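You operate a simulated robot arm through the tools that you are given. There is no shell and no other tool. Be economical: measure what you need, move in short steps, check, and stop when the job is done.

Carry out the task below with a simulated two-armed robot. There is one attempt and no reset: what you move stays moved.

## Task
Pick up the green tin from the top of the wash bench with one hand, pass it to the other hand and put it on the top of the side table. Set down upright: green tin.

It is judged by the outcome, as a careful person would: the job done as asked, and still so three seconds after it is handed in. It fails if anything else is knocked over, pushed out of place, dropped, spilled or broken.

## Robot
Two 7-joint arms with two-finger parallel grippers on one trunk, on a base that drives. Base frame: it is fixed to the floor where the robot stands at the start and does not move with it; the origin is under the middle of the robot, x ahead of it, y to its left, z up; the surface under the hand at the start is at about z = 86. Readings come in cm, rad, newtons and seconds.
The left shoulder is at the start at [8, 13.1, 94.7], the right one opposite. With the tool pointing down near the work surface each hand reaches from about 40 to 86 cm from the robot's upright axis, wherever it stands, measured 20 degrees to its own side. Places, roughly: top of the side table [-190, 210, 80]. Payload 1.57 kg a hand.
Tool frame (each hand has its own): the origin (TCP) lies between the finger pads and is the grasp point; the fingertips stand 3 cm ahead of it; z points along the fingers, y is the line along which they close. The gripper opens to 11 cm. The fingers are 2.4 cm wide and 1.2 cm thick; the gripper's body (4.8 by 11.2 cm) begins 7.8 cm behind the TCP.
Orientation is that of the tool frame in the base frame, as a unit quaternion [x, y, z, w]. With the fingers straight down and closing along the base's y, the tool's x points along the base's -x, its y along +y and its z along -z.

## Interface
- The arms move only by the tool servo_tool. It takes "left_increments", "right_increments" or both (then of equal length, played together; a hand with none holds still); each is a list that holds one entry, the list of rows, each a list of 7 numbers: the shift along the base's x, y, z in units of 300 mm (1.0 is 300 mm), then the turn, a rotation vector about the base's x, y, z in units of 120 degrees (1.0 is 120 degrees), then the gripper command, from -1 (fully open) to 1 (shut), values between in proportion. In form: [[[dx, dy, dz, wx, wy, wz, grip], ...]]. A call has 1 to 8 rows; each row is the pose to reach, as a shift and turn from the pose commanded when the call began. A call with a number of a shift or a turn outside -1 to 1 is refused whole. Each row takes 0.2 s and may step no farther than 5 cm and 0.15 rad from the row before; otherwise, or with a gripper value out of range, the whole call is refused. Where a pose cannot be reached the arm comes as near as it can. A force on the tool above 40 N (or 10 N above the force at the start of the call, whichever is more), or a blocked arm, ends the call early, and 0.2 s more pass. Each finger travels about 10.8 cm/s and halts on what it meets, pressing with about 25 N; the grip force reading is that of the motor and also rises with nothing between the fingers. The clock runs only during rows and for 0.2 s after the last one: add rows that repeat a pose to give the fingers time. It gives the time, the measured TCP pose, the force on the tool (base axes), the opening and the grip force at its end, in the units of the frame above (readings bear some noise), with the torque about the TCP (base axes, N m) and any sound that the robot's microphone picked up.
- Cameras (640 x 400 px; columns grow to the right, rows downward): "scene" is now at [-5.05, 0.77, 142.43]; the picture's right is [0.09, -1.00, 0.00], its down [-0.50, -0.05, -0.87] and it looks along [0.86, 0.08, -0.50] (base axes); focal length 263 px, centre (320, 200). "left" rides on the left gripper at [7, -1.6, -14.1] in its tool frame; the picture's right is [0.23, 0.97, 0.00], its down [-0.86, 0.20, -0.48] and it looks along [-0.47, 0.11, 0.88] (tool axes); focal length 222 px, centre (320, 200). "right" rides on the right gripper at [7, 1.6, -14.1] in its tool frame; the picture's right is [-0.23, 0.97, 0.00], its down [-0.86, -0.20, -0.48] and it looks along [-0.47, -0.11, 0.88] (tool axes); focal length 222 px, centre (320, 200). There is no depth. A picture from a camera that has moved, and an enlarged one, comes with that camera's place and axes in the base frame and with its lens.
- get_image(camera): a new picture of that camera. The clock stands still meanwhile.
- drive_base(legs): drives the robot by 1 to 6 legs, each [ahead, left, turn to the left] in cm, cm and rad, along the robot's own axes; the way and the turn of a leg run together, so that a leg with both is an arc; at most 150 cm and 3.142 rad a leg. The arms and the cameras ride along, it lands a little off, and it stops where it bumps. It gives what a move gives.
- turn_head(pan, tilt): turns the head with the scene camera to pan (to the left, within 1.902 rad either way) and tilt (down, from -0.506 to 1.204), counted from straight ahead of the robot. It gives what a move gives.
- enlarge(camera, box): a new picture of the part [left, top, right, bottom] of that camera's present view, enlarged. The clock stands still meanwhile.
- sign_off(): hands the job in; it is judged then, once.

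Go step by step. Nothing tells you exact positions but the pictures and the camera data: compare them with the known pose of the tool, close in by small moves and look again before you grip or let go. The budget is 120 turns and 88 pictures, counting those below and the enlarged ones. Unless the task says otherwise, let go and move clear before handing in, and close with one line.

The tools are called after "Emit:" as a command line: name --argument value ..., lists and objects as JSON in quotes. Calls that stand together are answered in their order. servo_tool: Moves the arms, as the interface text tells. Its arguments: {"type":"object","properties":{"left_increments":{"type":"array","items":{"type":"array","items":{"type":"array","items":{"type":"number"}}}},"right_increments":{"type":"array","items":{"type":"array","items":{"type":"array","items":{"type":"number"}}}}},"required":[]} The other tools are called the same way: drive_base (legs) drives the base; turn_head (pan, tilt) turns the head that bears the scene camera; get_image (camera) takes a picture; enlarge (camera, box) takes an enlarged picture of a part of a camera's view; sign_off () hands the job in.

At the start:

```text
time: 0.0
left_eef_pos: [57.72, 27.7, 106.64]
left_tool_rot: [0.0, 1.0, 0.0, 0.0]
left_wrist_force: [-0.6, 0.0, 0.0]
left_torque: [0.0, 0.03, 0.03]
left_width: 10.99
left_grip_force: 0.1
right_eef_pos: [52.55, -20.34, 112.4]
right_tool_rot: [0.0, 1.0, -0.001, 0.0]
right_wrist_force: [-0.8, 0.0, -0.3]
right_torque: [0.01, 0.0, 0.01]
right_width: 11.01
right_grip_force: 0.1
robot x, y, heading: [-0.12, -0.19, -0.003]
head pan, tilt: [0.093, 0.524]
```

scene: 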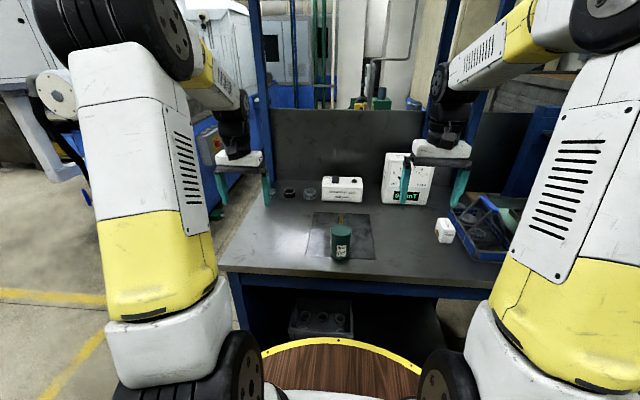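
right: 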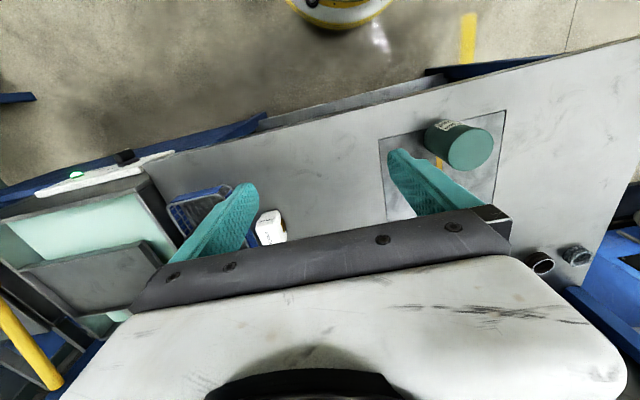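
left: 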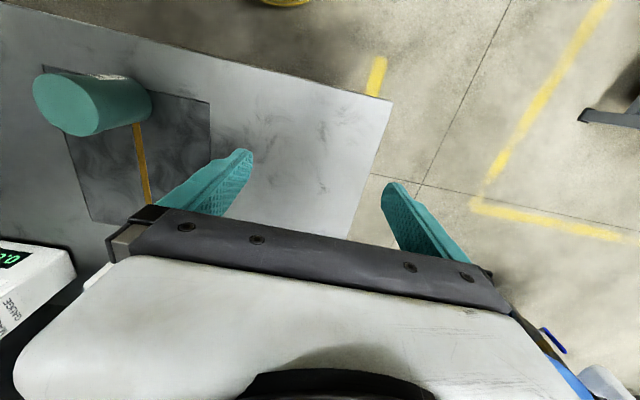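

I see the green tin near the front of the bench, at about (59, 0), with an orange strip or stick beside it. I'll enlarge it and look toward the side table before moving.

Emit:
enlarge --camera "scene" --box '[280, 180, 400, 280]'

Emit:
enlarge --camera "left" --box '[0, 40, 240, 220]'

```text
4.00 times, centred on (340, 230) of scene
camera zoom: at [-5.05, 0.77, 142.43], right [0.09, -1.0, 0.0], down [-0.5, -0.05, -0.87], along [0.86, 0.08, -0.5], focal length 1053 px, centre (240, 80)
```

zoom: 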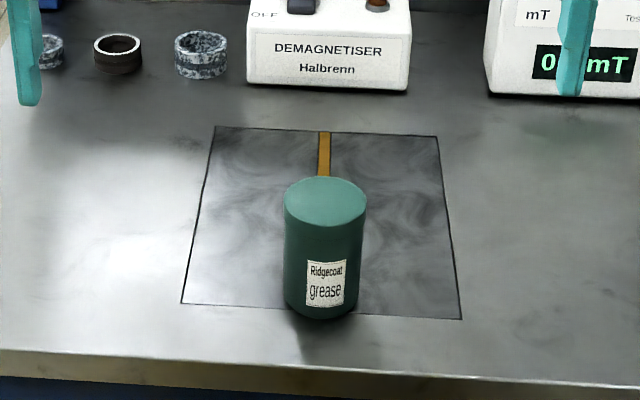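

```text
2.22 times, centred on (120, 130) of left
camera zoom: at [50.7, 25.92, 120.74], right [-0.23, 0.97, 0.0], down [0.86, 0.2, 0.48], along [0.47, 0.11, -0.88], focal length 494 px, centre (764, 356)
```

zoom: 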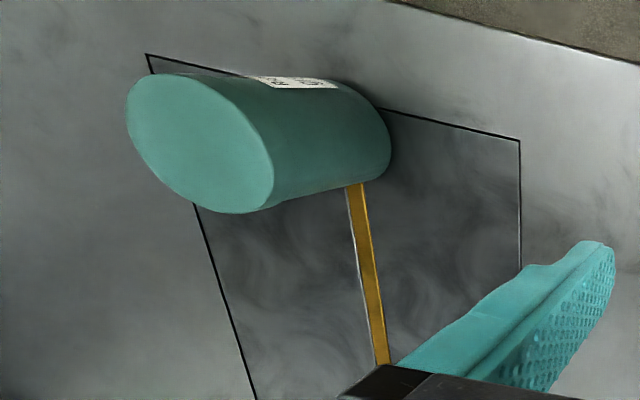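

The tin stands at about (59, 0), roughly 6.3 cm across and 8.7 cm high, 7–8 cm from the front edge. Next I look at the side table, behind me to the left, and at the meter on the bench.

Emit:
turn_head --pan 1.9 --tilt 0.35

Emit:
get_image --camera "scene"

```text
time: 1.8
left_eef_pos: [57.71, 27.68, 106.63]
left_tool_rot: [0.0, 1.0, 0.0, 0.0]
left_wrist_force: [0.3, 0.7, 0.6]
left_torque: [0.01, -0.02, 0.01]
left_width: 10.99
left_grip_force: 0.1
right_eef_pos: [52.48, -20.2, 112.42]
right_tool_rot: [0.0, 1.0, 0.0, 0.0]
right_wrist_force: [-0.9, 0.9, 0.4]
right_torque: [-0.01, 0.02, 0.0]
right_width: 11.01
right_grip_force: 0.0
robot x, y, heading: [-0.05, 0.07, 0.002]
head pan, tilt: [1.901, 0.351]
```

```text
82 pictures are left
camera scene: at [-17.06, 8.74, 144.02], right [0.95, 0.32, 0.0], down [0.11, -0.33, -0.94], along [-0.3, 0.89, -0.34], focal length 263 px, centre (320, 200)
```

scene: 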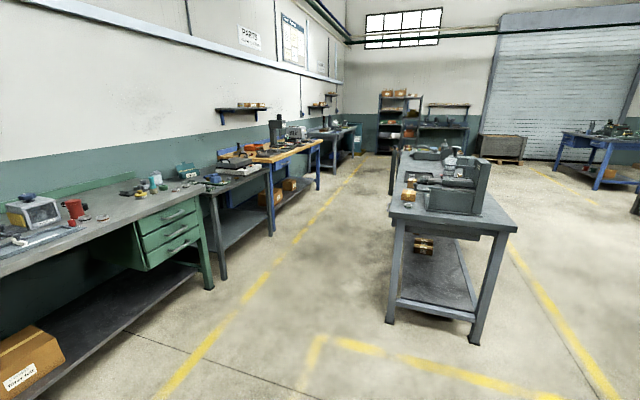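

The point given for the side table falls at about pixel (216, 174), on the grey table right of the green bench. I'll enlarge that.

Emit:
enlarge --camera "scene" --box '[160, 120, 340, 232]'

```text
3.56 times, centred on (250, 176) of scene
camera zoom: at [-17.06, 8.74, 144.02], right [0.95, 0.32, 0.0], down [0.11, -0.33, -0.94], along [-0.3, 0.89, -0.34], focal length 936 px, centre (569, 285)
```

zoom: 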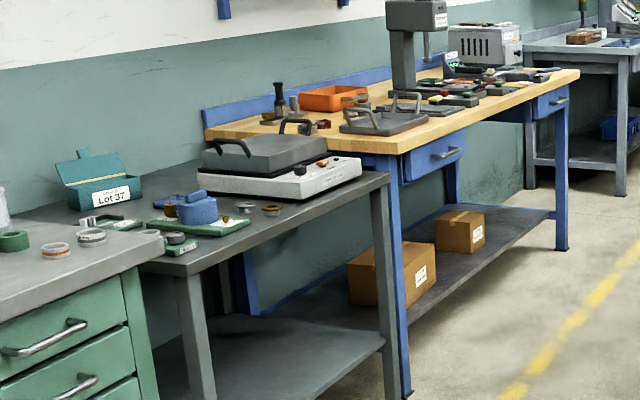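

The side table is the cluttered grey one. Its front edge runs along x ≈ -152, from y ≈ 156 to 247.

My plan has three steps:
- The right hand grips the tin low, reaching forward nearly level.
- The left hand takes it from above.
- The left hand sets it down on the side table.

First I back off 20 cm to make room for the level reach.

Emit:
turn_head --pan 0.0 --tilt 0.6

Emit:
drive_base --legs '[[-20, 0, 0]]'

Emit:
servo_tool --right_increments '[[[0.05, 0, 0, 0, -0.0715, 0, -1], [0.1, 0.0, 0, 0, -0.143, 0, -1], [0.15, 0, 0, 0, -0.2145, 0, -1], [0.2, 0, 0, 0, -0.286, 0, -1], [0.25, 0, 0, 0, -0.3575, 0, -1], [0.3, 0, 0, 0, -0.429, 0, -1], [0.35, 0, 0, 0, -0.5, 0, -1], [0.4, 0, 0, 0, -0.5715, 0, -1]]]'

Emit:
get_image --camera "scene"

```text
time: 3.7
left_eef_pos: [57.77, 27.74, 106.57]
left_tool_rot: [0.0, 1.0, 0.0, 0.0]
left_wrist_force: [0.5, 0.0, -0.1]
left_torque: [-0.02, 0.02, 0.01]
left_width: 10.99
left_grip_force: 0.1
right_eef_pos: [52.54, -20.13, 112.33]
right_tool_rot: [0.0, 1.0, -0.001, 0.0]
right_wrist_force: [-0.3, -0.3, 0.7]
right_torque: [-0.01, -0.03, 0.02]
right_width: 10.99
right_grip_force: 0.1
robot x, y, heading: [0.05, 0.17, -0.003]
head pan, tilt: [0.0, 0.6]
```

```text
time: 5.3
left_eef_pos: [37.09, 27.86, 106.54]
left_tool_rot: [-0.002, 1.0, 0.0, -0.001]
left_wrist_force: [-0.4, -0.1, -0.6]
left_torque: [0.01, -0.02, -0.01]
left_width: 10.98
left_grip_force: 0.1
right_eef_pos: [32.0, -20.07, 112.34]
right_tool_rot: [-0.002, 1.0, 0.0, 0.001]
right_wrist_force: [-0.2, 0.2, -0.2]
right_torque: [0.02, 0.0, 0.03]
right_width: 10.98
right_grip_force: 0.0
robot x, y, heading: [-20.61, -0.27, 0.003]
head pan, tilt: [0.0, 0.6]
```

```text
time: 7.1
left_eef_pos: [36.97, 27.8, 106.64]
left_tool_rot: [-0.001, 1.0, 0.0, 0.001]
left_wrist_force: [0.0, -0.9, 0.9]
left_torque: [0.05, -0.03, 0.0]
left_width: 11.02
left_grip_force: 0.1
right_eef_pos: [42.96, -17.67, 111.37]
right_tool_rot: [0.019, 0.859, -0.037, 0.51]
right_wrist_force: [0.9, 3.8, 3.0]
right_torque: [-0.17, 0.21, -0.18]
right_width: 11.0
right_grip_force: 0.1
right hand out of reach, approached as far as the arm can: row 6, 7, 8
robot x, y, heading: [-20.67, -0.34, 0.002]
head pan, tilt: [0.0, 0.6]
```

```text
80 pictures are left
camera scene: at [-25.79, -0.17, 141.74], right [0.0, -1.0, 0.0], down [-0.56, 0.0, -0.83], along [0.83, 0.0, -0.56], focal length 263 px, centre (320, 200)
```

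scene: 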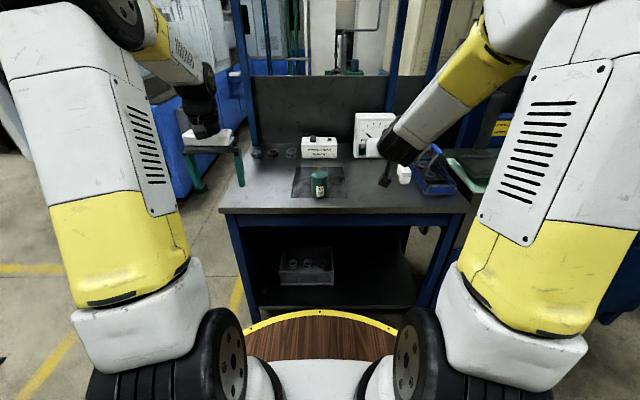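

The right wrist stops at about 61° of tilt here, which looks like a wrist limit with the hand this close and high. I lower it in front of the bench edge and see how far it will level out there.

Emit:
servo_tool --right_increments '[[[0.0, 0.08, -0.1, 0, 0, 0, -1], [0.0, 0.16, -0.2, 0, 0, 0, -1], [0.0, 0.24, -0.3, 0, 0, 0, -1], [0.0, 0.32, -0.4, 0, 0, 0, -1], [0.0, 0.4, -0.5, 0, 0, 0, -1], [0.0, 0.4, -0.5, 0, 0, 0, -1]]]'

Emit:
get_image --camera "right"

```text
time: 8.5
left_eef_pos: [36.95, 27.83, 106.75]
left_tool_rot: [-0.001, 1.0, 0.0, 0.0]
left_wrist_force: [-0.5, -0.6, 0.2]
left_torque: [0.01, 0.02, 0.03]
left_width: 11.0
left_grip_force: 0.0
right_eef_pos: [43.13, -5.09, 96.56]
right_tool_rot: [0.0, 0.856, -0.038, 0.516]
right_wrist_force: [-0.3, -0.4, -1.0]
right_torque: [-0.04, 0.0, 0.0]
right_width: 11.01
right_grip_force: 0.1
robot x, y, heading: [-20.09, -0.36, 0.008]
head pan, tilt: [0.0, 0.6]
```

```text
79 pictures are left
camera right: at [27.48, -2.95, 97.0], right [0.15, 0.98, 0.14], down [-0.03, -0.13, 0.99], along [0.99, -0.15, 0.01], focal length 222 px, centre (320, 200)
```

right: 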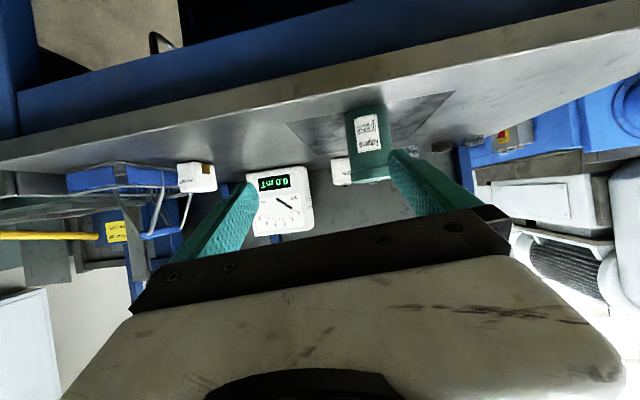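

The commanded pose follows the reached one, and the tool now points 28° below level, close to what I want. I correct its small roll and yaw, pitch up a bit more, centre on y ≈ 0, then look again.

Emit:
servo_tool --right_increments '[[[0.0, 0.085, 0.0, 0.031, -0.03, 0.0186, -1], [0.0, 0.17, 0.0, 0.031, -0.07, 0.0186, -1], [0.0, 0.17, 0.0, 0.031, -0.07, 0.0186, -1]]]'

Emit:
get_image --camera "right"

Emit:
get_image --camera "scene"

```text
time: 9.3
left_eef_pos: [37.04, 27.75, 106.56]
left_tool_rot: [-0.001, 1.0, 0.0, -0.001]
left_wrist_force: [-0.2, 0.6, 0.6]
left_torque: [0.02, 0.0, 0.05]
left_width: 11.0
left_grip_force: 0.0
right_eef_pos: [43.28, -0.11, 96.7]
right_tool_rot: [0.003, 0.817, -0.001, 0.577]
right_wrist_force: [-0.4, 0.8, 0.1]
right_torque: [0.0, 0.01, 0.01]
right_width: 11.0
right_grip_force: 0.0
robot x, y, heading: [-20.35, 0.36, 0.003]
head pan, tilt: [0.0, 0.6]
```

```text
78 pictures are left
camera right: at [27.62, 1.48, 94.94], right [0.08, 0.97, 0.22], down [-0.17, -0.2, 0.97], along [0.98, -0.11, 0.15], focal length 222 px, centre (320, 200)
```

right: 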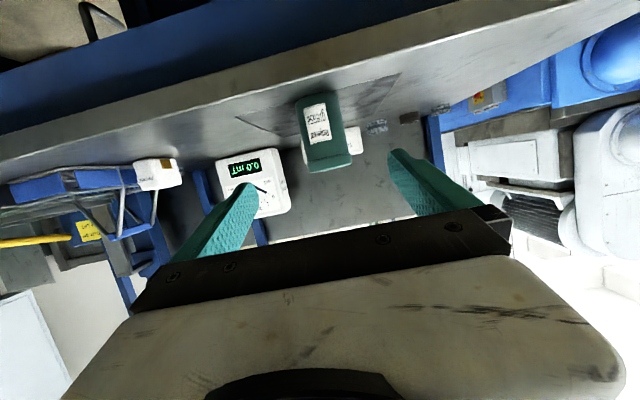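

```text
77 pictures are left
camera scene: at [-25.75, -0.12, 141.74], right [0.0, -1.0, 0.0], down [-0.57, 0.0, -0.82], along [0.82, 0.0, -0.57], focal length 263 px, centre (320, 200)
```

scene: 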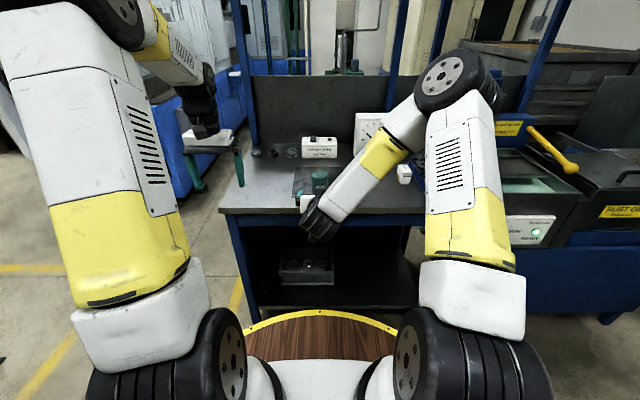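

The tool now points 19.5° below level at y ≈ 0, with the tin ahead between the fingers. I lower it to z ≈ 89.3 in front of the bench, advance partway and look.

Emit:
servo_tool --right_increments '[[[0.0, 0.01, -0.125, 0, 0, 0, -1], [0.0, 0.01, -0.247, 0, 0, 0, -1], [0.1, 0.01, -0.247, 0, 0, 0, -1], [0.2, 0.01, -0.247, 0, 0, 0, -1], [0.27, 0.01, -0.247, 0, 0, 0, -1], [0.27, 0.01, -0.247, 0, 0, 0, -1]]]'

Emit:
get_image --camera "right"

Emit:
enlarge --camera "scene" --box '[240, 130, 400, 230]'

```text
time: 10.7
left_eef_pos: [36.99, 27.74, 106.62]
left_tool_rot: [-0.002, 1.0, 0.001, -0.001]
left_wrist_force: [0.0, -0.1, -0.1]
left_torque: [0.0, -0.01, -0.01]
left_width: 10.99
left_grip_force: 0.1
right_eef_pos: [51.43, 0.28, 89.25]
right_tool_rot: [0.003, 0.817, -0.001, 0.576]
right_wrist_force: [0.2, 0.7, -1.0]
right_torque: [-0.02, -0.02, -0.02]
right_width: 11.01
right_grip_force: 0.0
robot x, y, heading: [-20.76, -0.07, 0.004]
head pan, tilt: [0.0, 0.6]
```

```text
76 pictures are left
camera right: at [35.79, 1.8, 87.62], right [0.08, 0.97, 0.22], down [-0.17, -0.2, 0.97], along [0.98, -0.11, 0.14], focal length 222 px, centre (320, 200)
```

right: 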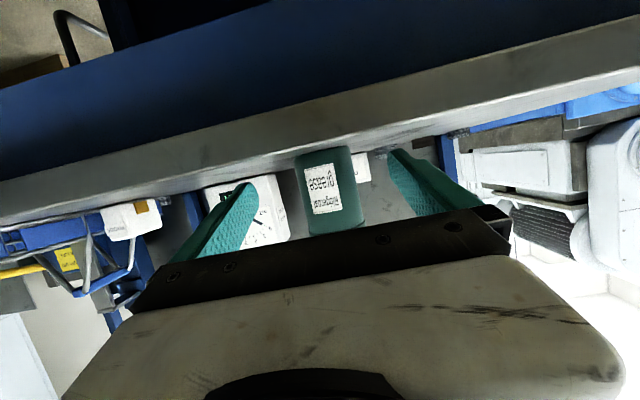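

```text
4.00 times, centred on (320, 180) of scene
camera zoom: at [-25.75, -0.12, 141.74], right [0.0, -1.0, 0.0], down [-0.57, 0.0, -0.82], along [0.82, 0.0, -0.57], focal length 1053 px, centre (320, 280)
```

zoom: 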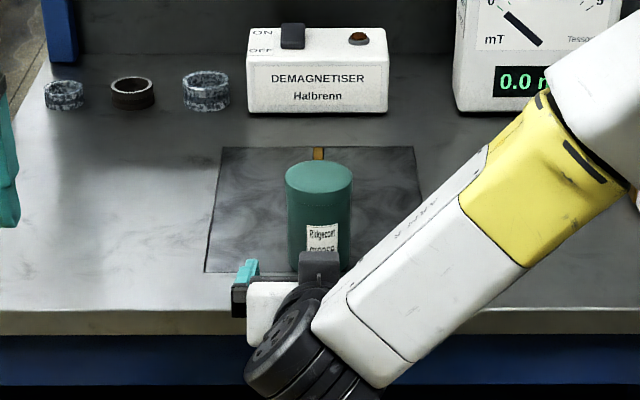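

The tin sits centred between the open fingers at y ≈ 0.1 and x ≈ 58.7. I advance the last 7 cm with the fingers open and then check.

Emit:
servo_tool --right_increments '[[[0.1, -0.003, 0, 0, 0, 0, -1], [0.2, -0.003, 0, 0, 0, 0, -1], [0.243, -0.003, 0, 0, 0, 0, -1], [0.243, -0.003, 0, 0, 0, 0, -1]]]'

Emit:
get_image --camera "right"

Emit:
enlarge --camera "scene" --box '[240, 130, 400, 230]'

```text
time: 11.7
left_eef_pos: [36.96, 27.87, 106.6]
left_tool_rot: [-0.002, 1.0, 0.0, 0.0]
left_wrist_force: [0.3, -0.4, 0.0]
left_torque: [-0.01, -0.02, -0.02]
left_width: 10.99
left_grip_force: 0.1
right_eef_pos: [58.67, 0.13, 89.38]
right_tool_rot: [0.003, 0.817, 0.0, 0.576]
right_wrist_force: [0.0, 0.7, -0.2]
right_torque: [0.02, 0.01, -0.03]
right_width: 11.02
right_grip_force: 0.1
robot x, y, heading: [-20.35, -0.39, 0.004]
head pan, tilt: [0.0, 0.6]
```

```text
74 pictures are left
camera right: at [43.08, 1.71, 87.66], right [0.08, 0.97, 0.22], down [-0.17, -0.2, 0.97], along [0.98, -0.11, 0.14], focal length 222 px, centre (320, 200)
```

right: 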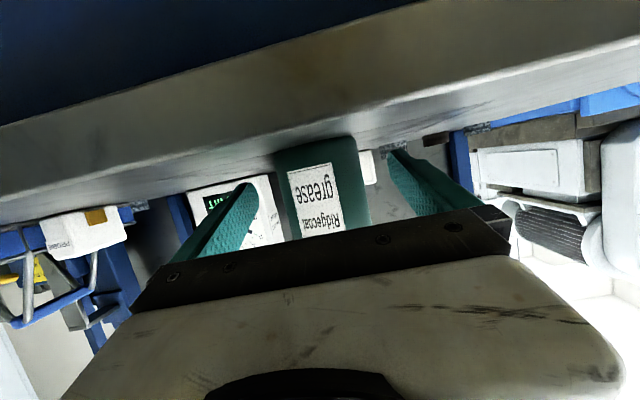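

```text
4.00 times, centred on (320, 180) of scene
camera zoom: at [-25.75, -0.12, 141.74], right [0.0, -1.0, 0.0], down [-0.57, 0.0, -0.82], along [0.82, 0.0, -0.57], focal length 1053 px, centre (320, 280)
```

zoom: 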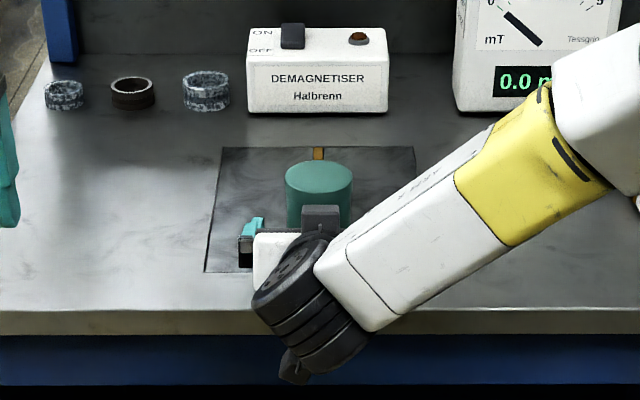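

The fingers straddle the tin, so I close and hold for a second.

Emit:
servo_tool --right_increments '[[[0, 0, 0, 0, 0, 0, 0], [0, 0, 0, 0, 0, 0, 0.5], [0, 0, 0, 0, 0, 0, 1], [0, 0, 0, 0, 0, 0, 1], [0, 0, 0, 0, 0, 0, 1]]]'

Emit:
get_image --camera "right"

```text
time: 12.9
left_eef_pos: [37.01, 27.9, 106.68]
left_tool_rot: [-0.002, 1.0, -0.001, 0.0]
left_wrist_force: [-0.1, 0.3, 0.7]
left_torque: [-0.01, 0.01, 0.02]
left_width: 10.98
left_grip_force: 0.0
right_eef_pos: [58.61, 0.17, 89.34]
right_tool_rot: [0.003, 0.816, -0.001, 0.577]
right_wrist_force: [-0.4, 1.0, 0.3]
right_torque: [0.0, -0.03, 0.05]
right_width: 5.9
right_grip_force: 25.0
robot x, y, heading: [-20.37, -0.16, 0.002]
head pan, tilt: [0.0, 0.6]
```

```text
72 pictures are left
camera right: at [43.07, 1.71, 87.67], right [0.08, 0.97, 0.22], down [-0.17, -0.2, 0.97], along [0.98, -0.11, 0.15], focal length 222 px, centre (320, 200)
```

right: 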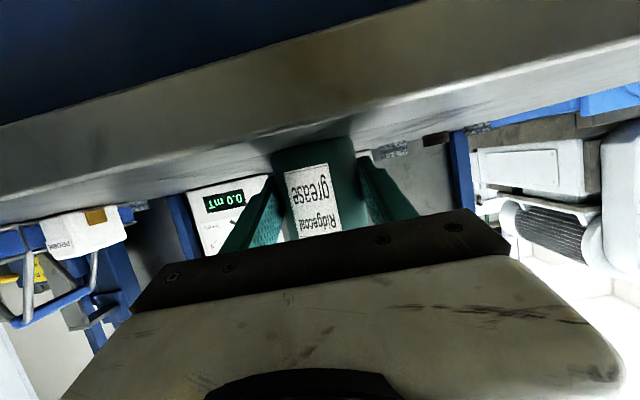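

Gripped at a width of 5.9 cm with 25 N. I lift gently, 1 cm and then more, watching the force.

Emit:
servo_tool --right_increments '[[[0, 0, 0.015, 0, 0, 0, 1], [0, 0, 0.035, 0, 0, 0, 1], [0, 0, 0.035, 0, 0, 0, 1]]]'

Emit:
get_image --camera "right"

```text
time: 13.7
left_eef_pos: [36.99, 27.74, 106.58]
left_tool_rot: [-0.001, 1.0, -0.001, 0.0]
left_wrist_force: [-0.1, -0.5, -0.1]
left_torque: [-0.05, 0.02, 0.01]
left_width: 11.0
left_grip_force: 0.0
right_eef_pos: [58.58, 0.17, 90.39]
right_tool_rot: [0.004, 0.817, -0.002, 0.577]
right_wrist_force: [1.2, 0.6, -2.3]
right_torque: [-0.01, 0.04, 0.02]
right_width: 5.91
right_grip_force: 25.0
robot x, y, heading: [-20.58, -0.02, 0.004]
head pan, tilt: [0.0, 0.6]
```

```text
71 pictures are left
camera right: at [43.01, 1.74, 88.65], right [0.08, 0.97, 0.22], down [-0.17, -0.2, 0.97], along [0.98, -0.11, 0.14], focal length 222 px, centre (320, 200)
```

right: 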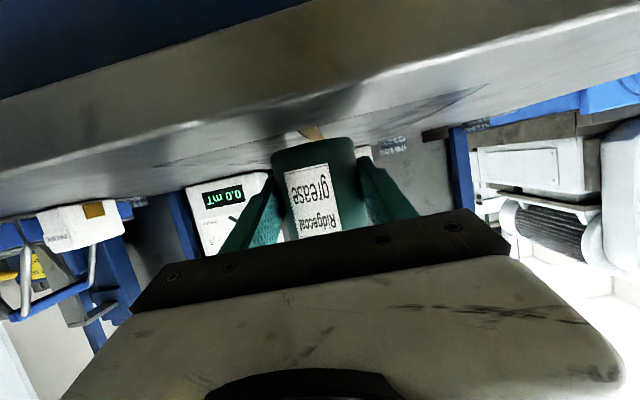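

The tin is off the bench and weighs only about 0.25 kg. I lift it and bring it back to the handover spot at about (50, 4, 102).

Emit:
servo_tool --right_increments '[[[0, 0, 0.1, 0, 0, 0, 1], [-0.03, 0.01, 0.2, 0, 0, 0, 1], [-0.1, 0.04, 0.3, 0, 0, 0, 1], [-0.17, 0.08, 0.35, 0, 0, 0, 1], [-0.24, 0.1, 0.387, 0, 0, 0, 1], [-0.287, 0.128, 0.387, 0, 0, 0, 1], [-0.287, 0.128, 0.387, 0, 0, 0, 1]]]'

Emit:
get_image --camera "scene"

Emit:
get_image --camera "left"

```text
time: 15.3
left_eef_pos: [36.97, 27.88, 106.71]
left_tool_rot: [-0.002, 1.0, 0.0, -0.001]
left_wrist_force: [-0.5, 0.0, -1.0]
left_torque: [-0.01, 0.0, -0.03]
left_width: 10.99
left_grip_force: 0.0
right_eef_pos: [49.74, 3.85, 101.88]
right_tool_rot: [0.003, 0.817, -0.001, 0.576]
right_wrist_force: [-0.7, -0.1, -1.5]
right_torque: [-0.01, 0.03, 0.03]
right_width: 5.88
right_grip_force: 25.3
robot x, y, heading: [-20.53, 0.26, 0.004]
head pan, tilt: [0.0, 0.6]
```

```text
70 pictures are left
camera scene: at [-25.74, -0.12, 141.74], right [0.0, -1.0, 0.0], down [-0.57, 0.0, -0.82], along [0.82, 0.0, -0.57], focal length 263 px, centre (320, 200)
```

scene: 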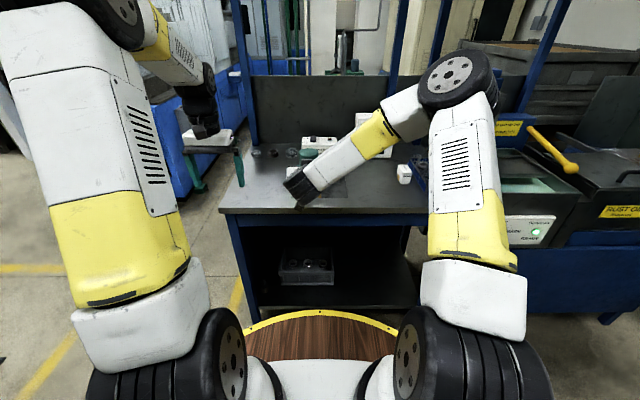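

```text
69 pictures are left
camera left: at [30.08, 26.05, 120.74], right [-0.23, 0.97, 0.0], down [0.85, 0.2, 0.48], along [0.47, 0.11, -0.88], focal length 222 px, centre (320, 200)
```

left: 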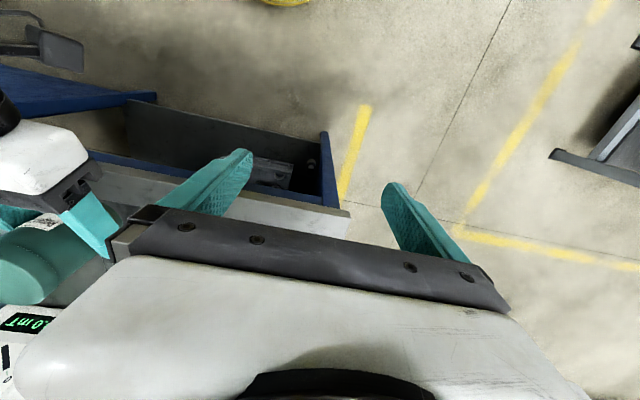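

Now I bring the left hand up and over to hang above the tin, at about (49.7, 3.9, 117).

Emit:
servo_tool --left_increments '[[[0, 0, 0.16, 0, 0, 0, -1], [0.03, -0.05, 0.3, 0, 0, 0, -1], [0.1, -0.19, 0.34, 0, 0, 0, -1], [0.17, -0.33, 0.34, 0, 0, 0, -1], [0.24, -0.47, 0.34, 0, 0, 0, -1], [0.31, -0.61, 0.34, 0, 0, 0, -1], [0.38, -0.74, 0.34, 0, 0, 0, -1], [0.425, -0.8, 0.34, 0, 0, 0, -1]]]'

Emit:
get_image --camera "scene"

Emit:
get_image --camera "left"

```text
time: 17.1
left_eef_pos: [49.87, 3.67, 116.91]
left_tool_rot: [-0.002, 1.0, 0.0, 0.0]
left_wrist_force: [0.1, -0.1, -0.4]
left_torque: [-0.01, -0.04, 0.0]
left_width: 10.99
left_grip_force: 0.0
right_eef_pos: [49.78, 3.78, 102.05]
right_tool_rot: [0.002, 0.817, 0.0, 0.576]
right_wrist_force: [-0.7, -0.6, -2.2]
right_torque: [0.03, -0.01, 0.0]
right_width: 5.91
right_grip_force: 24.9
robot x, y, heading: [-20.49, -0.01, 0.001]
head pan, tilt: [0.0, 0.6]
```

```text
68 pictures are left
camera scene: at [-25.76, -0.1, 141.74], right [0.0, -1.0, 0.0], down [-0.57, 0.0, -0.82], along [0.82, 0.0, -0.57], focal length 263 px, centre (320, 200)
```

scene: 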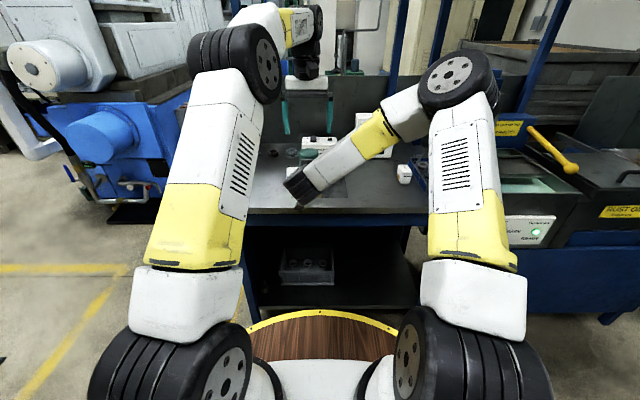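

```text
67 pictures are left
camera left: at [43.05, 1.96, 131.02], right [-0.23, 0.97, 0.0], down [0.85, 0.2, 0.48], along [0.47, 0.11, -0.88], focal length 222 px, centre (320, 200)
```

left: 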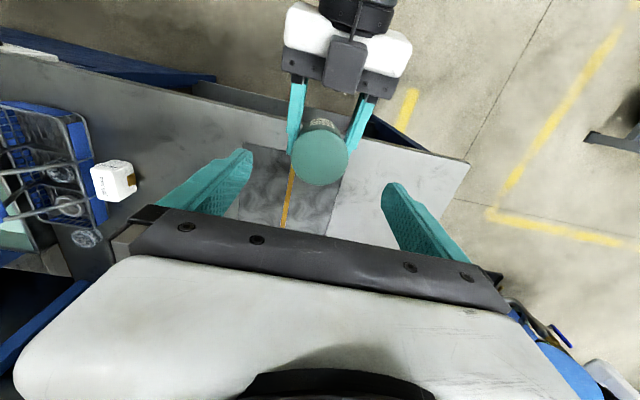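

The tin top lies at about (50.5, 3.6), right under the left hand. I lower the left hand partway, with its fingers staying clear above the right ones, and check.

Emit:
servo_tool --left_increments '[[[0.02, 0, -0.08, 0, 0, 0, -1], [0.02, 0, -0.16, 0, 0, 0, -1], [0.02, 0, -0.22, 0, 0, 0, -1], [0.02, 0, -0.22, 0, 0, 0, -1]]]'

Emit:
get_image --camera "left"

Emit:
enlarge --camera "scene" --box '[240, 60, 400, 220]'

```text
time: 18.1
left_eef_pos: [50.59, 3.83, 110.22]
left_tool_rot: [-0.001, 1.0, 0.0, -0.001]
left_wrist_force: [0.2, -0.2, -0.8]
left_torque: [-0.01, -0.02, 0.02]
left_width: 11.0
left_grip_force: 0.0
right_eef_pos: [49.89, 3.75, 101.97]
right_tool_rot: [0.003, 0.817, -0.001, 0.576]
right_wrist_force: [0.9, 0.7, -1.7]
right_torque: [0.01, 0.01, -0.04]
right_width: 5.91
right_grip_force: 24.7
robot x, y, heading: [-20.43, -0.11, -0.001]
head pan, tilt: [0.0, 0.6]
```

```text
66 pictures are left
camera left: at [43.65, 2.04, 124.33], right [-0.23, 0.97, 0.0], down [0.85, 0.2, 0.48], along [0.47, 0.11, -0.88], focal length 222 px, centre (320, 200)
```

left: 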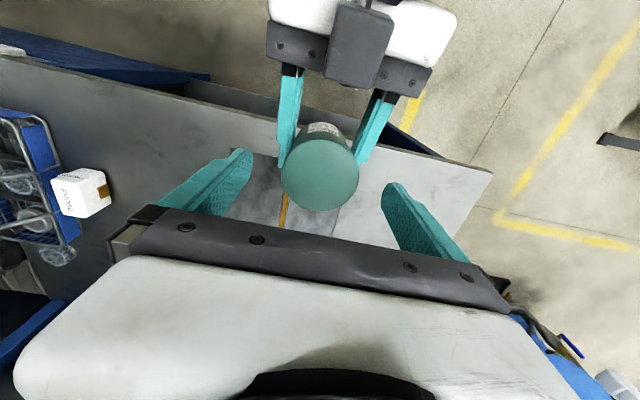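

```text
2.50 times, centred on (320, 140) of scene
camera zoom: at [-25.74, -0.12, 141.74], right [0.0, -1.0, 0.0], down [-0.57, 0.0, -0.82], along [0.82, 0.0, -0.57], focal length 658 px, centre (320, 350)
```

zoom: 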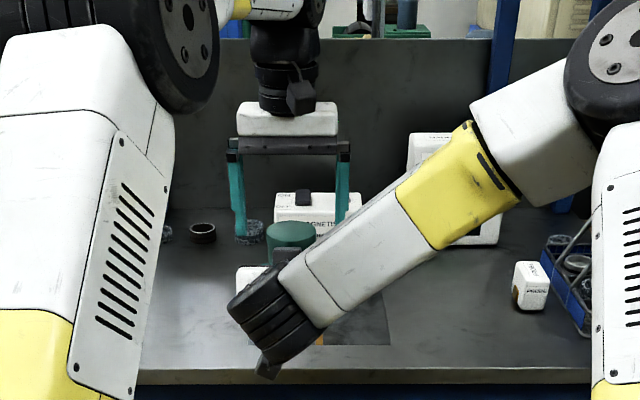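

Alignment is good. I go down the last 3.2 cm, so the fingertips are at z ≈ 104, above the right fingers, then close the left hand.

Emit:
servo_tool --left_increments '[[[-0.005, -0.003, -0.06, 0, 0, 0, -1], [-0.005, -0.003, -0.107, 0, 0, 0, -1], [-0.005, -0.003, -0.107, 0, 0, 0, -1]]]'

Emit:
get_image --camera "left"

Emit:
get_image --camera "right"

```text
time: 18.9
left_eef_pos: [50.22, 3.62, 107.12]
left_tool_rot: [-0.002, 1.0, 0.0, 0.0]
left_wrist_force: [-0.5, -0.8, -0.1]
left_torque: [0.02, -0.02, 0.01]
left_width: 11.01
left_grip_force: 0.0
right_eef_pos: [49.85, 3.77, 101.91]
right_tool_rot: [0.002, 0.817, 0.0, 0.576]
right_wrist_force: [0.0, 1.1, -1.5]
right_torque: [0.0, -0.02, -0.02]
right_width: 5.9
right_grip_force: 24.7
robot x, y, heading: [-20.5, 0.08, 0.006]
head pan, tilt: [0.0, 0.6]
```

```text
64 pictures are left
camera left: at [43.32, 1.89, 121.12], right [-0.23, 0.97, 0.0], down [0.85, 0.2, 0.48], along [0.47, 0.11, -0.88], focal length 222 px, centre (320, 200)
```

left: 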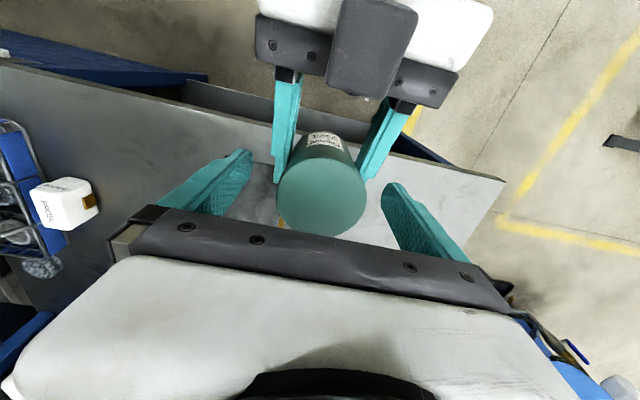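

```text
63 pictures are left
camera right: at [34.21, 5.4, 100.28], right [0.08, 0.97, 0.22], down [-0.17, -0.2, 0.97], along [0.98, -0.11, 0.14], focal length 222 px, centre (320, 200)
```

right: 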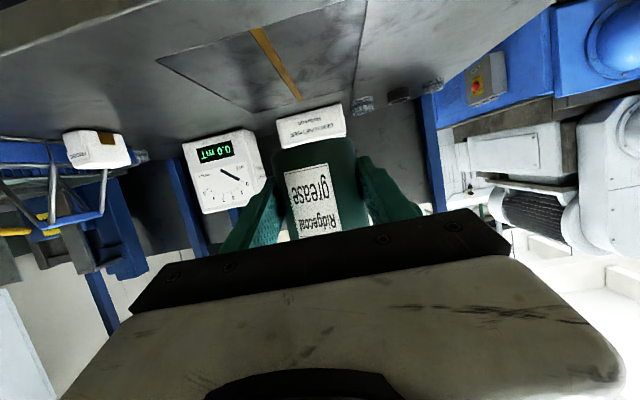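

The fingers straddle the tin top with about 0.6 cm clearance over the right fingers. I close the left hand while the right still holds.

Emit:
servo_tool --left_increments '[[[0, -0.003, 0.003, 0, 0, 0, -0.2], [0, -0.003, 0.003, 0, 0, 0, 0.2], [0, -0.003, 0.003, 0, 0, 0, 1], [0, -0.003, 0.003, 0, 0, 0, 1], [0, -0.003, 0.003, 0, 0, 0, 1], [0, -0.003, 0.003, 0, 0, 0, 1]]]'

Emit:
get_image --camera "left"

```text
time: 20.3
left_eef_pos: [50.02, 3.82, 107.19]
left_tool_rot: [-0.002, 1.0, 0.0, 0.0]
left_wrist_force: [3.7, 9.9, -1.3]
left_torque: [0.34, -0.15, -0.01]
left_width: 5.91
left_grip_force: 25.1
right_eef_pos: [49.87, 3.78, 101.99]
right_tool_rot: [0.004, 0.817, -0.002, 0.577]
right_wrist_force: [-2.4, -10.4, 0.0]
right_torque: [0.15, -0.02, -0.04]
right_width: 5.92
right_grip_force: 25.2
robot x, y, heading: [-20.86, 0.19, -0.001]
head pan, tilt: [0.0, 0.6]
```

```text
62 pictures are left
camera left: at [43.33, 1.91, 121.13], right [-0.23, 0.97, 0.0], down [0.85, 0.2, 0.48], along [0.47, 0.11, -0.88], focal length 222 px, centre (320, 200)
```

left: 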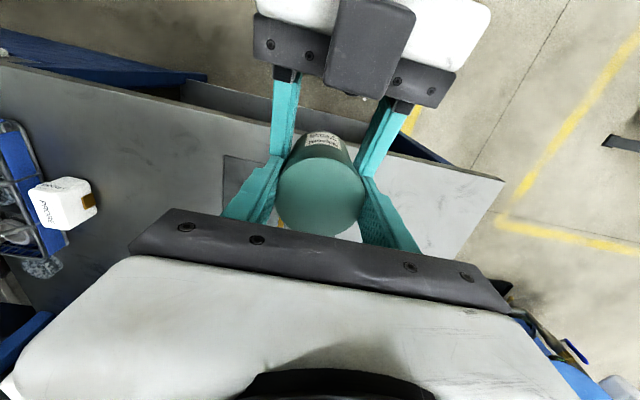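

Both hands hold the tin, with a slight sideways strain of 10 N. I ease the left hand 3 mm along to relieve it before the right lets go.

Emit:
servo_tool --left_increments '[[[0, 0.01, 0, 0, 0, 0, 1], [0, 0.01, 0, 0, 0, 0, 1]]]'

```text
time: 20.9
left_eef_pos: [50.19, 3.92, 106.93]
left_tool_rot: [-0.002, 1.0, -0.001, -0.001]
left_wrist_force: [4.4, 4.0, -1.6]
left_torque: [0.43, -0.18, 0.23]
left_width: 5.93
left_grip_force: 25.5
right_eef_pos: [49.86, 3.91, 101.94]
right_tool_rot: [0.003, 0.817, -0.001, 0.576]
right_wrist_force: [-5.2, -2.6, 1.8]
right_torque: [-0.25, -0.07, -0.27]
right_width: 5.92
right_grip_force: 24.7
robot x, y, heading: [-20.64, -0.06, 0.004]
head pan, tilt: [0.0, 0.6]
```

The strain has dropped. Now I open the right hand fully while the left holds.

Emit:
servo_tool --left_increments '[[[0, 0, 0, 0, 0, 0, 1], [0, 0, 0, 0, 0, 0, 1], [0, 0, 0, 0, 0, 0, 1], [0, 0, 0, 0, 0, 0, 1]]]' --right_increments '[[[0, 0, 0, 0, 0, 0, 0.2], [0, 0, 0, 0, 0, 0, -0.4], [0, 0, 0, 0, 0, 0, -1], [0, 0, 0, 0, 0, 0, -1]]]'

Emit:
get_image --camera "left"

```text
time: 21.9
left_eef_pos: [50.13, 4.0, 107.09]
left_tool_rot: [-0.001, 1.0, 0.0, 0.0]
left_wrist_force: [-0.2, -0.4, -0.5]
left_torque: [-0.03, -0.01, -0.02]
left_width: 5.9
left_grip_force: 25.4
right_eef_pos: [49.8, 3.8, 102.02]
right_tool_rot: [0.003, 0.818, -0.001, 0.576]
right_wrist_force: [-0.5, 0.1, 0.4]
right_torque: [-0.03, 0.0, -0.01]
right_width: 11.01
right_grip_force: 0.0
robot x, y, heading: [-20.64, 0.34, 0.004]
head pan, tilt: [0.0, 0.6]
```

```text
61 pictures are left
camera left: at [43.28, 2.15, 121.16], right [-0.23, 0.97, 0.0], down [0.85, 0.2, 0.48], along [0.47, 0.11, -0.88], focal length 222 px, centre (320, 200)
```

left: 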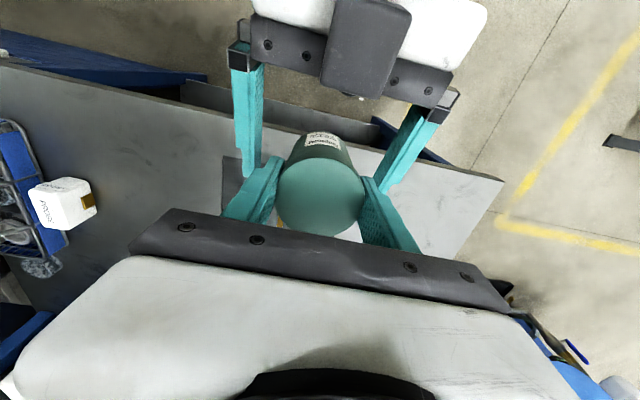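

The left hand holds the tin alone and steady. I lift it straight up out of the right fingers, then draw the right hand away to its own side.

Emit:
servo_tool --left_increments '[[[0, 0, 0.1, 0, 0, 0, 1], [0, 0, 0.2, 0, 0, 0, 1], [0, 0, 0.3, 0, 0, 0, 1], [0, 0, 0.38, 0, 0, 0, 1], [0, 0.04, 0.4, 0, 0, 0, 1], [0, 0.1, 0.4, 0, 0, 0, 1], [0, 0.18, 0.4, 0, 0, 0, 1]]]'

Emit:
servo_tool --right_increments '[[[0, -0.1, 0, 0, 0, 0, -1], [0, -0.25, 0, 0, 0, 0, -1], [0, -0.4, 0, 0, 0.07, 0, -1], [0, -0.52, 0.05, 0, 0.14, 0, -1], [-0.05, -0.65, 0.12, 0, 0.21, 0, -1], [-0.1, -0.75, 0.2, 0, 0.28, 0, -1], [-0.15, -0.8, 0.28, 0, 0.35, 0, -1], [-0.2, -0.8, 0.36, 0, 0.42, 0, -1]]]'

Emit:
servo_tool --right_increments '[[[-0.05, 0, 0.05, 0, 0.07, 0, -1], [-0.1, 0, 0.07, 0, 0.14, 0, -1], [-0.15, 0, 0.07, 0, 0.166, 0, -1]]]'

Emit:
get_image --camera "scene"

```text
time: 23.5
left_eef_pos: [50.18, 9.19, 119.2]
left_tool_rot: [-0.002, 1.0, 0.0, 0.0]
left_wrist_force: [0.0, -0.8, -1.9]
left_torque: [0.01, 0.0, 0.01]
left_width: 5.95
left_grip_force: 24.9
right_eef_pos: [49.78, 3.78, 101.88]
right_tool_rot: [0.003, 0.817, -0.001, 0.576]
right_wrist_force: [-0.1, -0.9, 0.8]
right_torque: [-0.01, -0.04, 0.03]
right_width: 11.0
right_grip_force: 0.1
robot x, y, heading: [-20.46, 0.36, -0.002]
head pan, tilt: [0.0, 0.6]
```

```text
time: 25.3
left_eef_pos: [50.15, 9.19, 119.17]
left_tool_rot: [-0.001, 1.0, 0.0, -0.001]
left_wrist_force: [-0.3, 0.5, -2.0]
left_torque: [0.0, -0.01, -0.02]
left_width: 5.91
left_grip_force: 24.8
right_eef_pos: [43.87, -20.08, 112.71]
right_tool_rot: [0.002, 0.985, -0.002, 0.174]
right_wrist_force: [-0.7, -0.4, 0.9]
right_torque: [0.02, 0.0, 0.0]
right_width: 10.99
right_grip_force: 0.0
robot x, y, heading: [-20.15, 0.07, 0.004]
head pan, tilt: [0.0, 0.6]
```

```text
time: 26.1
left_eef_pos: [50.21, 9.27, 119.16]
left_tool_rot: [-0.002, 1.0, 0.0, 0.001]
left_wrist_force: [-0.1, 0.1, -2.3]
left_torque: [-0.03, 0.04, 0.0]
left_width: 5.92
left_grip_force: 25.0
right_eef_pos: [39.35, -20.13, 114.88]
right_tool_rot: [0.001, 1.0, -0.002, 0.0]
right_wrist_force: [0.4, 0.0, 0.2]
right_torque: [0.03, -0.02, 0.01]
right_width: 11.03
right_grip_force: 0.1
robot x, y, heading: [-20.53, 0.12, 0.008]
head pan, tilt: [0.0, 0.6]
```

```text
60 pictures are left
camera scene: at [-25.73, -0.13, 141.74], right [0.0, -1.0, 0.0], down [-0.57, 0.0, -0.82], along [0.82, 0.0, -0.57], focal length 263 px, centre (320, 200)
```

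scene: 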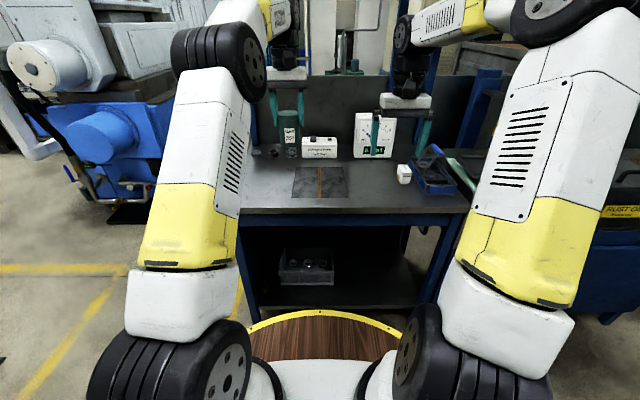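

The handover is done and the bench is undisturbed. I tuck the tin in closer to the body and back 40 cm off the bench, then look left before turning.

Emit:
servo_tool --left_increments '[[[-0.08, 0.08, 0, 0, 0, 0, 1], [-0.16, 0.16, 0, 0, 0, 0, 1], [-0.24, 0.24, 0, 0, 0, 0, 1], [-0.32, 0.32, 0, 0, 0, 0, 1], [-0.4, 0.36, 0, 0, 0, 0, 1], [-0.48, 0.36, 0, 0, 0, 0, 1]]]'

Emit:
drive_base --legs '[[-40, 0, 0]]'

Emit:
turn_head --pan 1.9 --tilt 0.5

Emit:
get_image --camera "scene"

```text
time: 27.5
left_eef_pos: [35.93, 20.21, 118.94]
left_tool_rot: [-0.002, 1.0, 0.0, -0.001]
left_wrist_force: [0.0, 0.2, -2.0]
left_torque: [-0.01, 0.0, -0.01]
left_width: 5.95
left_grip_force: 25.2
right_eef_pos: [39.39, -20.07, 114.98]
right_tool_rot: [0.002, 1.0, -0.002, 0.001]
right_wrist_force: [0.3, -0.1, -0.7]
right_torque: [0.01, 0.01, -0.02]
right_width: 10.99
right_grip_force: 0.1
robot x, y, heading: [-20.62, -0.02, 0.002]
head pan, tilt: [0.0, 0.6]
```

```text
time: 30.0
left_eef_pos: [-3.65, 19.94, 118.95]
left_tool_rot: [0.001, 1.0, -0.001, 0.0]
left_wrist_force: [0.0, 0.3, -2.7]
left_torque: [0.04, 0.03, 0.0]
left_width: 5.94
left_grip_force: 25.3
right_eef_pos: [-0.31, -20.36, 114.92]
right_tool_rot: [0.005, 1.0, -0.003, 0.0]
right_wrist_force: [0.0, 0.3, 0.3]
right_torque: [0.03, 0.0, 0.01]
right_width: 11.01
right_grip_force: 0.0
robot x, y, heading: [-60.45, -0.05, 0.001]
head pan, tilt: [0.0, 0.6]
```

```text
time: 31.8
left_eef_pos: [-3.62, 19.94, 119.04]
left_tool_rot: [0.001, 1.0, 0.001, 0.0]
left_wrist_force: [-0.8, 0.7, -1.8]
left_torque: [-0.01, 0.02, -0.04]
left_width: 5.91
left_grip_force: 25.0
right_eef_pos: [-0.35, -20.41, 114.9]
right_tool_rot: [0.005, 1.0, -0.003, 0.001]
right_wrist_force: [0.7, 0.5, -0.1]
right_torque: [0.0, 0.01, -0.01]
right_width: 11.0
right_grip_force: 0.0
robot x, y, heading: [-60.29, -0.23, -0.003]
head pan, tilt: [1.901, 0.499]
```

```text
59 pictures are left
camera scene: at [-77.11, 8.49, 142.66], right [0.95, 0.32, 0.0], down [0.15, -0.45, -0.88], along [-0.28, 0.83, -0.48], focal length 263 px, centre (320, 200)
```

scene: 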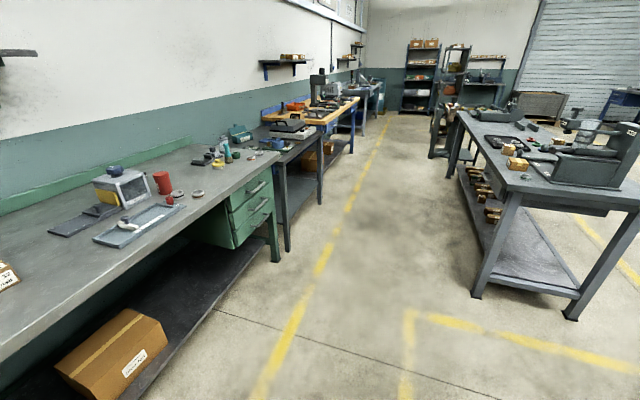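

The aisle is clear, and the green bench edge is at x ≈ -155. I turn half round to face the wall benches, and move forward 25 cm into the middle of the aisle.

Emit:
drive_base --legs '[[0, 0, 1.57], [0, 0, 1.57], [22, 0, 0]]'

Emit:
turn_head --pan -1.2 --tilt 0.5

Emit:
get_image --camera "scene"

```text
time: 41.2
left_eef_pos: [-138.91, -21.12, 119.06]
left_tool_rot: [1.0, 0.007, 0.0, 0.0]
left_wrist_force: [-0.8, 0.6, -2.0]
left_torque: [0.01, 0.02, -0.01]
left_width: 5.92
left_grip_force: 24.8
right_eef_pos: [-142.64, 18.95, 114.98]
right_tool_rot: [1.0, 0.003, 0.0, -0.002]
right_wrist_force: [0.5, 1.1, -0.4]
right_torque: [0.0, 0.0, 0.05]
right_width: 10.99
right_grip_force: 0.0
robot x, y, heading: [-82.72, -0.49, -3.13]
head pan, tilt: [1.901, 0.499]
```

```text
time: 43.9
left_eef_pos: [-138.71, -21.17, 118.98]
left_tool_rot: [1.0, 0.006, 0.0, 0.0]
left_wrist_force: [-0.2, 0.8, -2.4]
left_torque: [-0.02, -0.01, -0.05]
left_width: 5.96
left_grip_force: 25.6
right_eef_pos: [-142.78, 19.01, 114.74]
right_tool_rot: [1.0, 0.002, -0.001, -0.003]
right_wrist_force: [-0.5, 0.0, 0.1]
right_torque: [0.02, 0.01, -0.05]
right_width: 10.99
right_grip_force: 0.0
robot x, y, heading: [-82.8, -0.33, -3.127]
head pan, tilt: [-1.201, 0.499]
```

```text
58 pictures are left
camera scene: at [-72.2, 8.18, 142.65], right [0.93, 0.37, 0.0], down [0.18, -0.44, -0.88], along [-0.33, 0.81, -0.48], focal length 263 px, centre (320, 200)
```

scene: 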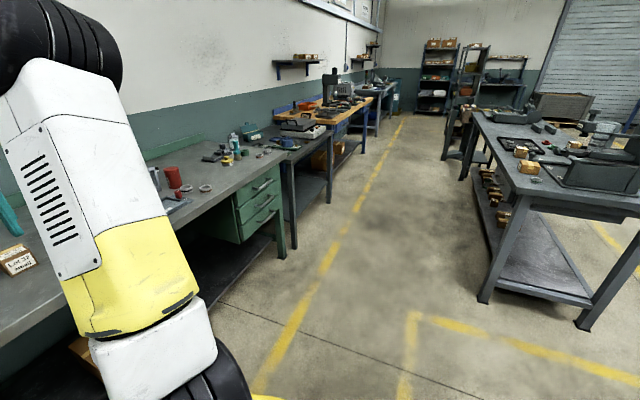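

The aisle is clear, so I strafe right about 200 cm to stand before the side table, stopping once to look.

Emit:
drive_base --legs '[[0, -100, -0.014], [0, -105, 0]]'

Emit:
turn_head --pan 0.0 --tilt 0.6

Emit:
get_image --camera "scene"

```text
time: 54.1
left_eef_pos: [-139.08, 185.73, 118.97]
left_tool_rot: [1.0, -0.004, -0.001, -0.001]
left_wrist_force: [-0.4, -0.9, -1.9]
left_torque: [0.01, 0.01, 0.0]
left_width: 5.95
left_grip_force: 24.5
right_eef_pos: [-141.99, 225.86, 115.02]
right_tool_rot: [1.0, -0.008, -0.001, -0.003]
right_wrist_force: [0.3, 0.3, -0.3]
right_torque: [-0.01, 0.0, -0.02]
right_width: 11.01
right_grip_force: 0.1
robot x, y, heading: [-82.23, 204.93, 3.129]
head pan, tilt: [-1.201, 0.499]
```

```text
time: 55.5
left_eef_pos: [-139.03, 185.65, 119.01]
left_tool_rot: [1.0, -0.003, 0.0, 0.0]
left_wrist_force: [-0.6, 0.2, -2.3]
left_torque: [0.02, 0.03, -0.03]
left_width: 5.95
left_grip_force: 25.7
right_eef_pos: [-142.04, 225.76, 114.82]
right_tool_rot: [1.0, -0.007, -0.001, -0.003]
right_wrist_force: [-0.8, -0.1, -0.2]
right_torque: [0.04, 0.01, 0.0]
right_width: 11.01
right_grip_force: 0.1
robot x, y, heading: [-82.44, 204.85, 3.133]
head pan, tilt: [0.0, 0.6]
```

```text
57 pictures are left
camera scene: at [-77.32, 205.07, 141.74], right [0.01, 1.0, 0.0], down [0.57, 0.0, -0.82], along [-0.82, 0.01, -0.57], focal length 263 px, centre (320, 200)
```

scene: 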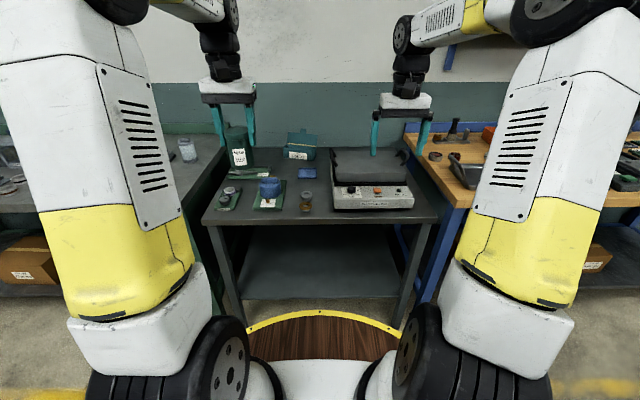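

Emit:
enlarge --camera "scene" --box '[190, 120, 450, 240]'

Emit:
get_image --camera "left"

```text
2.46 times, centred on (320, 180) of scene
camera zoom: at [-77.32, 205.07, 141.74], right [0.01, 1.0, 0.0], down [0.57, 0.0, -0.82], along [-0.82, 0.01, -0.57], focal length 648 px, centre (320, 249)
```

zoom: 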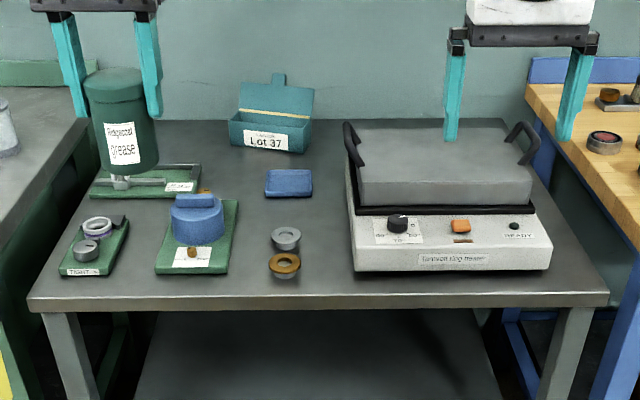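

```text
55 pictures are left
camera left: at [-131.96, 187.05, 133.13], right [0.22, -0.98, 0.0], down [-0.86, -0.19, 0.48], along [-0.47, -0.1, -0.88], focal length 222 px, centre (320, 200)
```

left: 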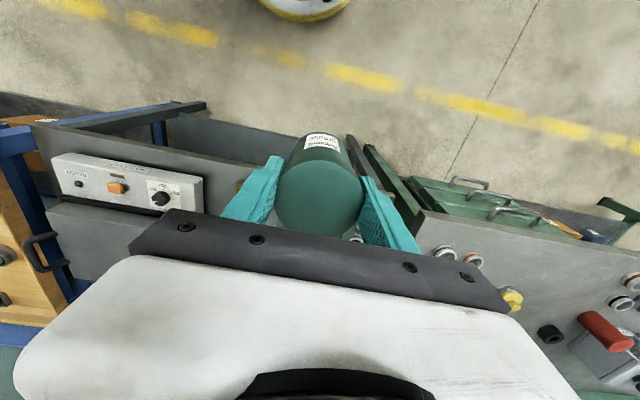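

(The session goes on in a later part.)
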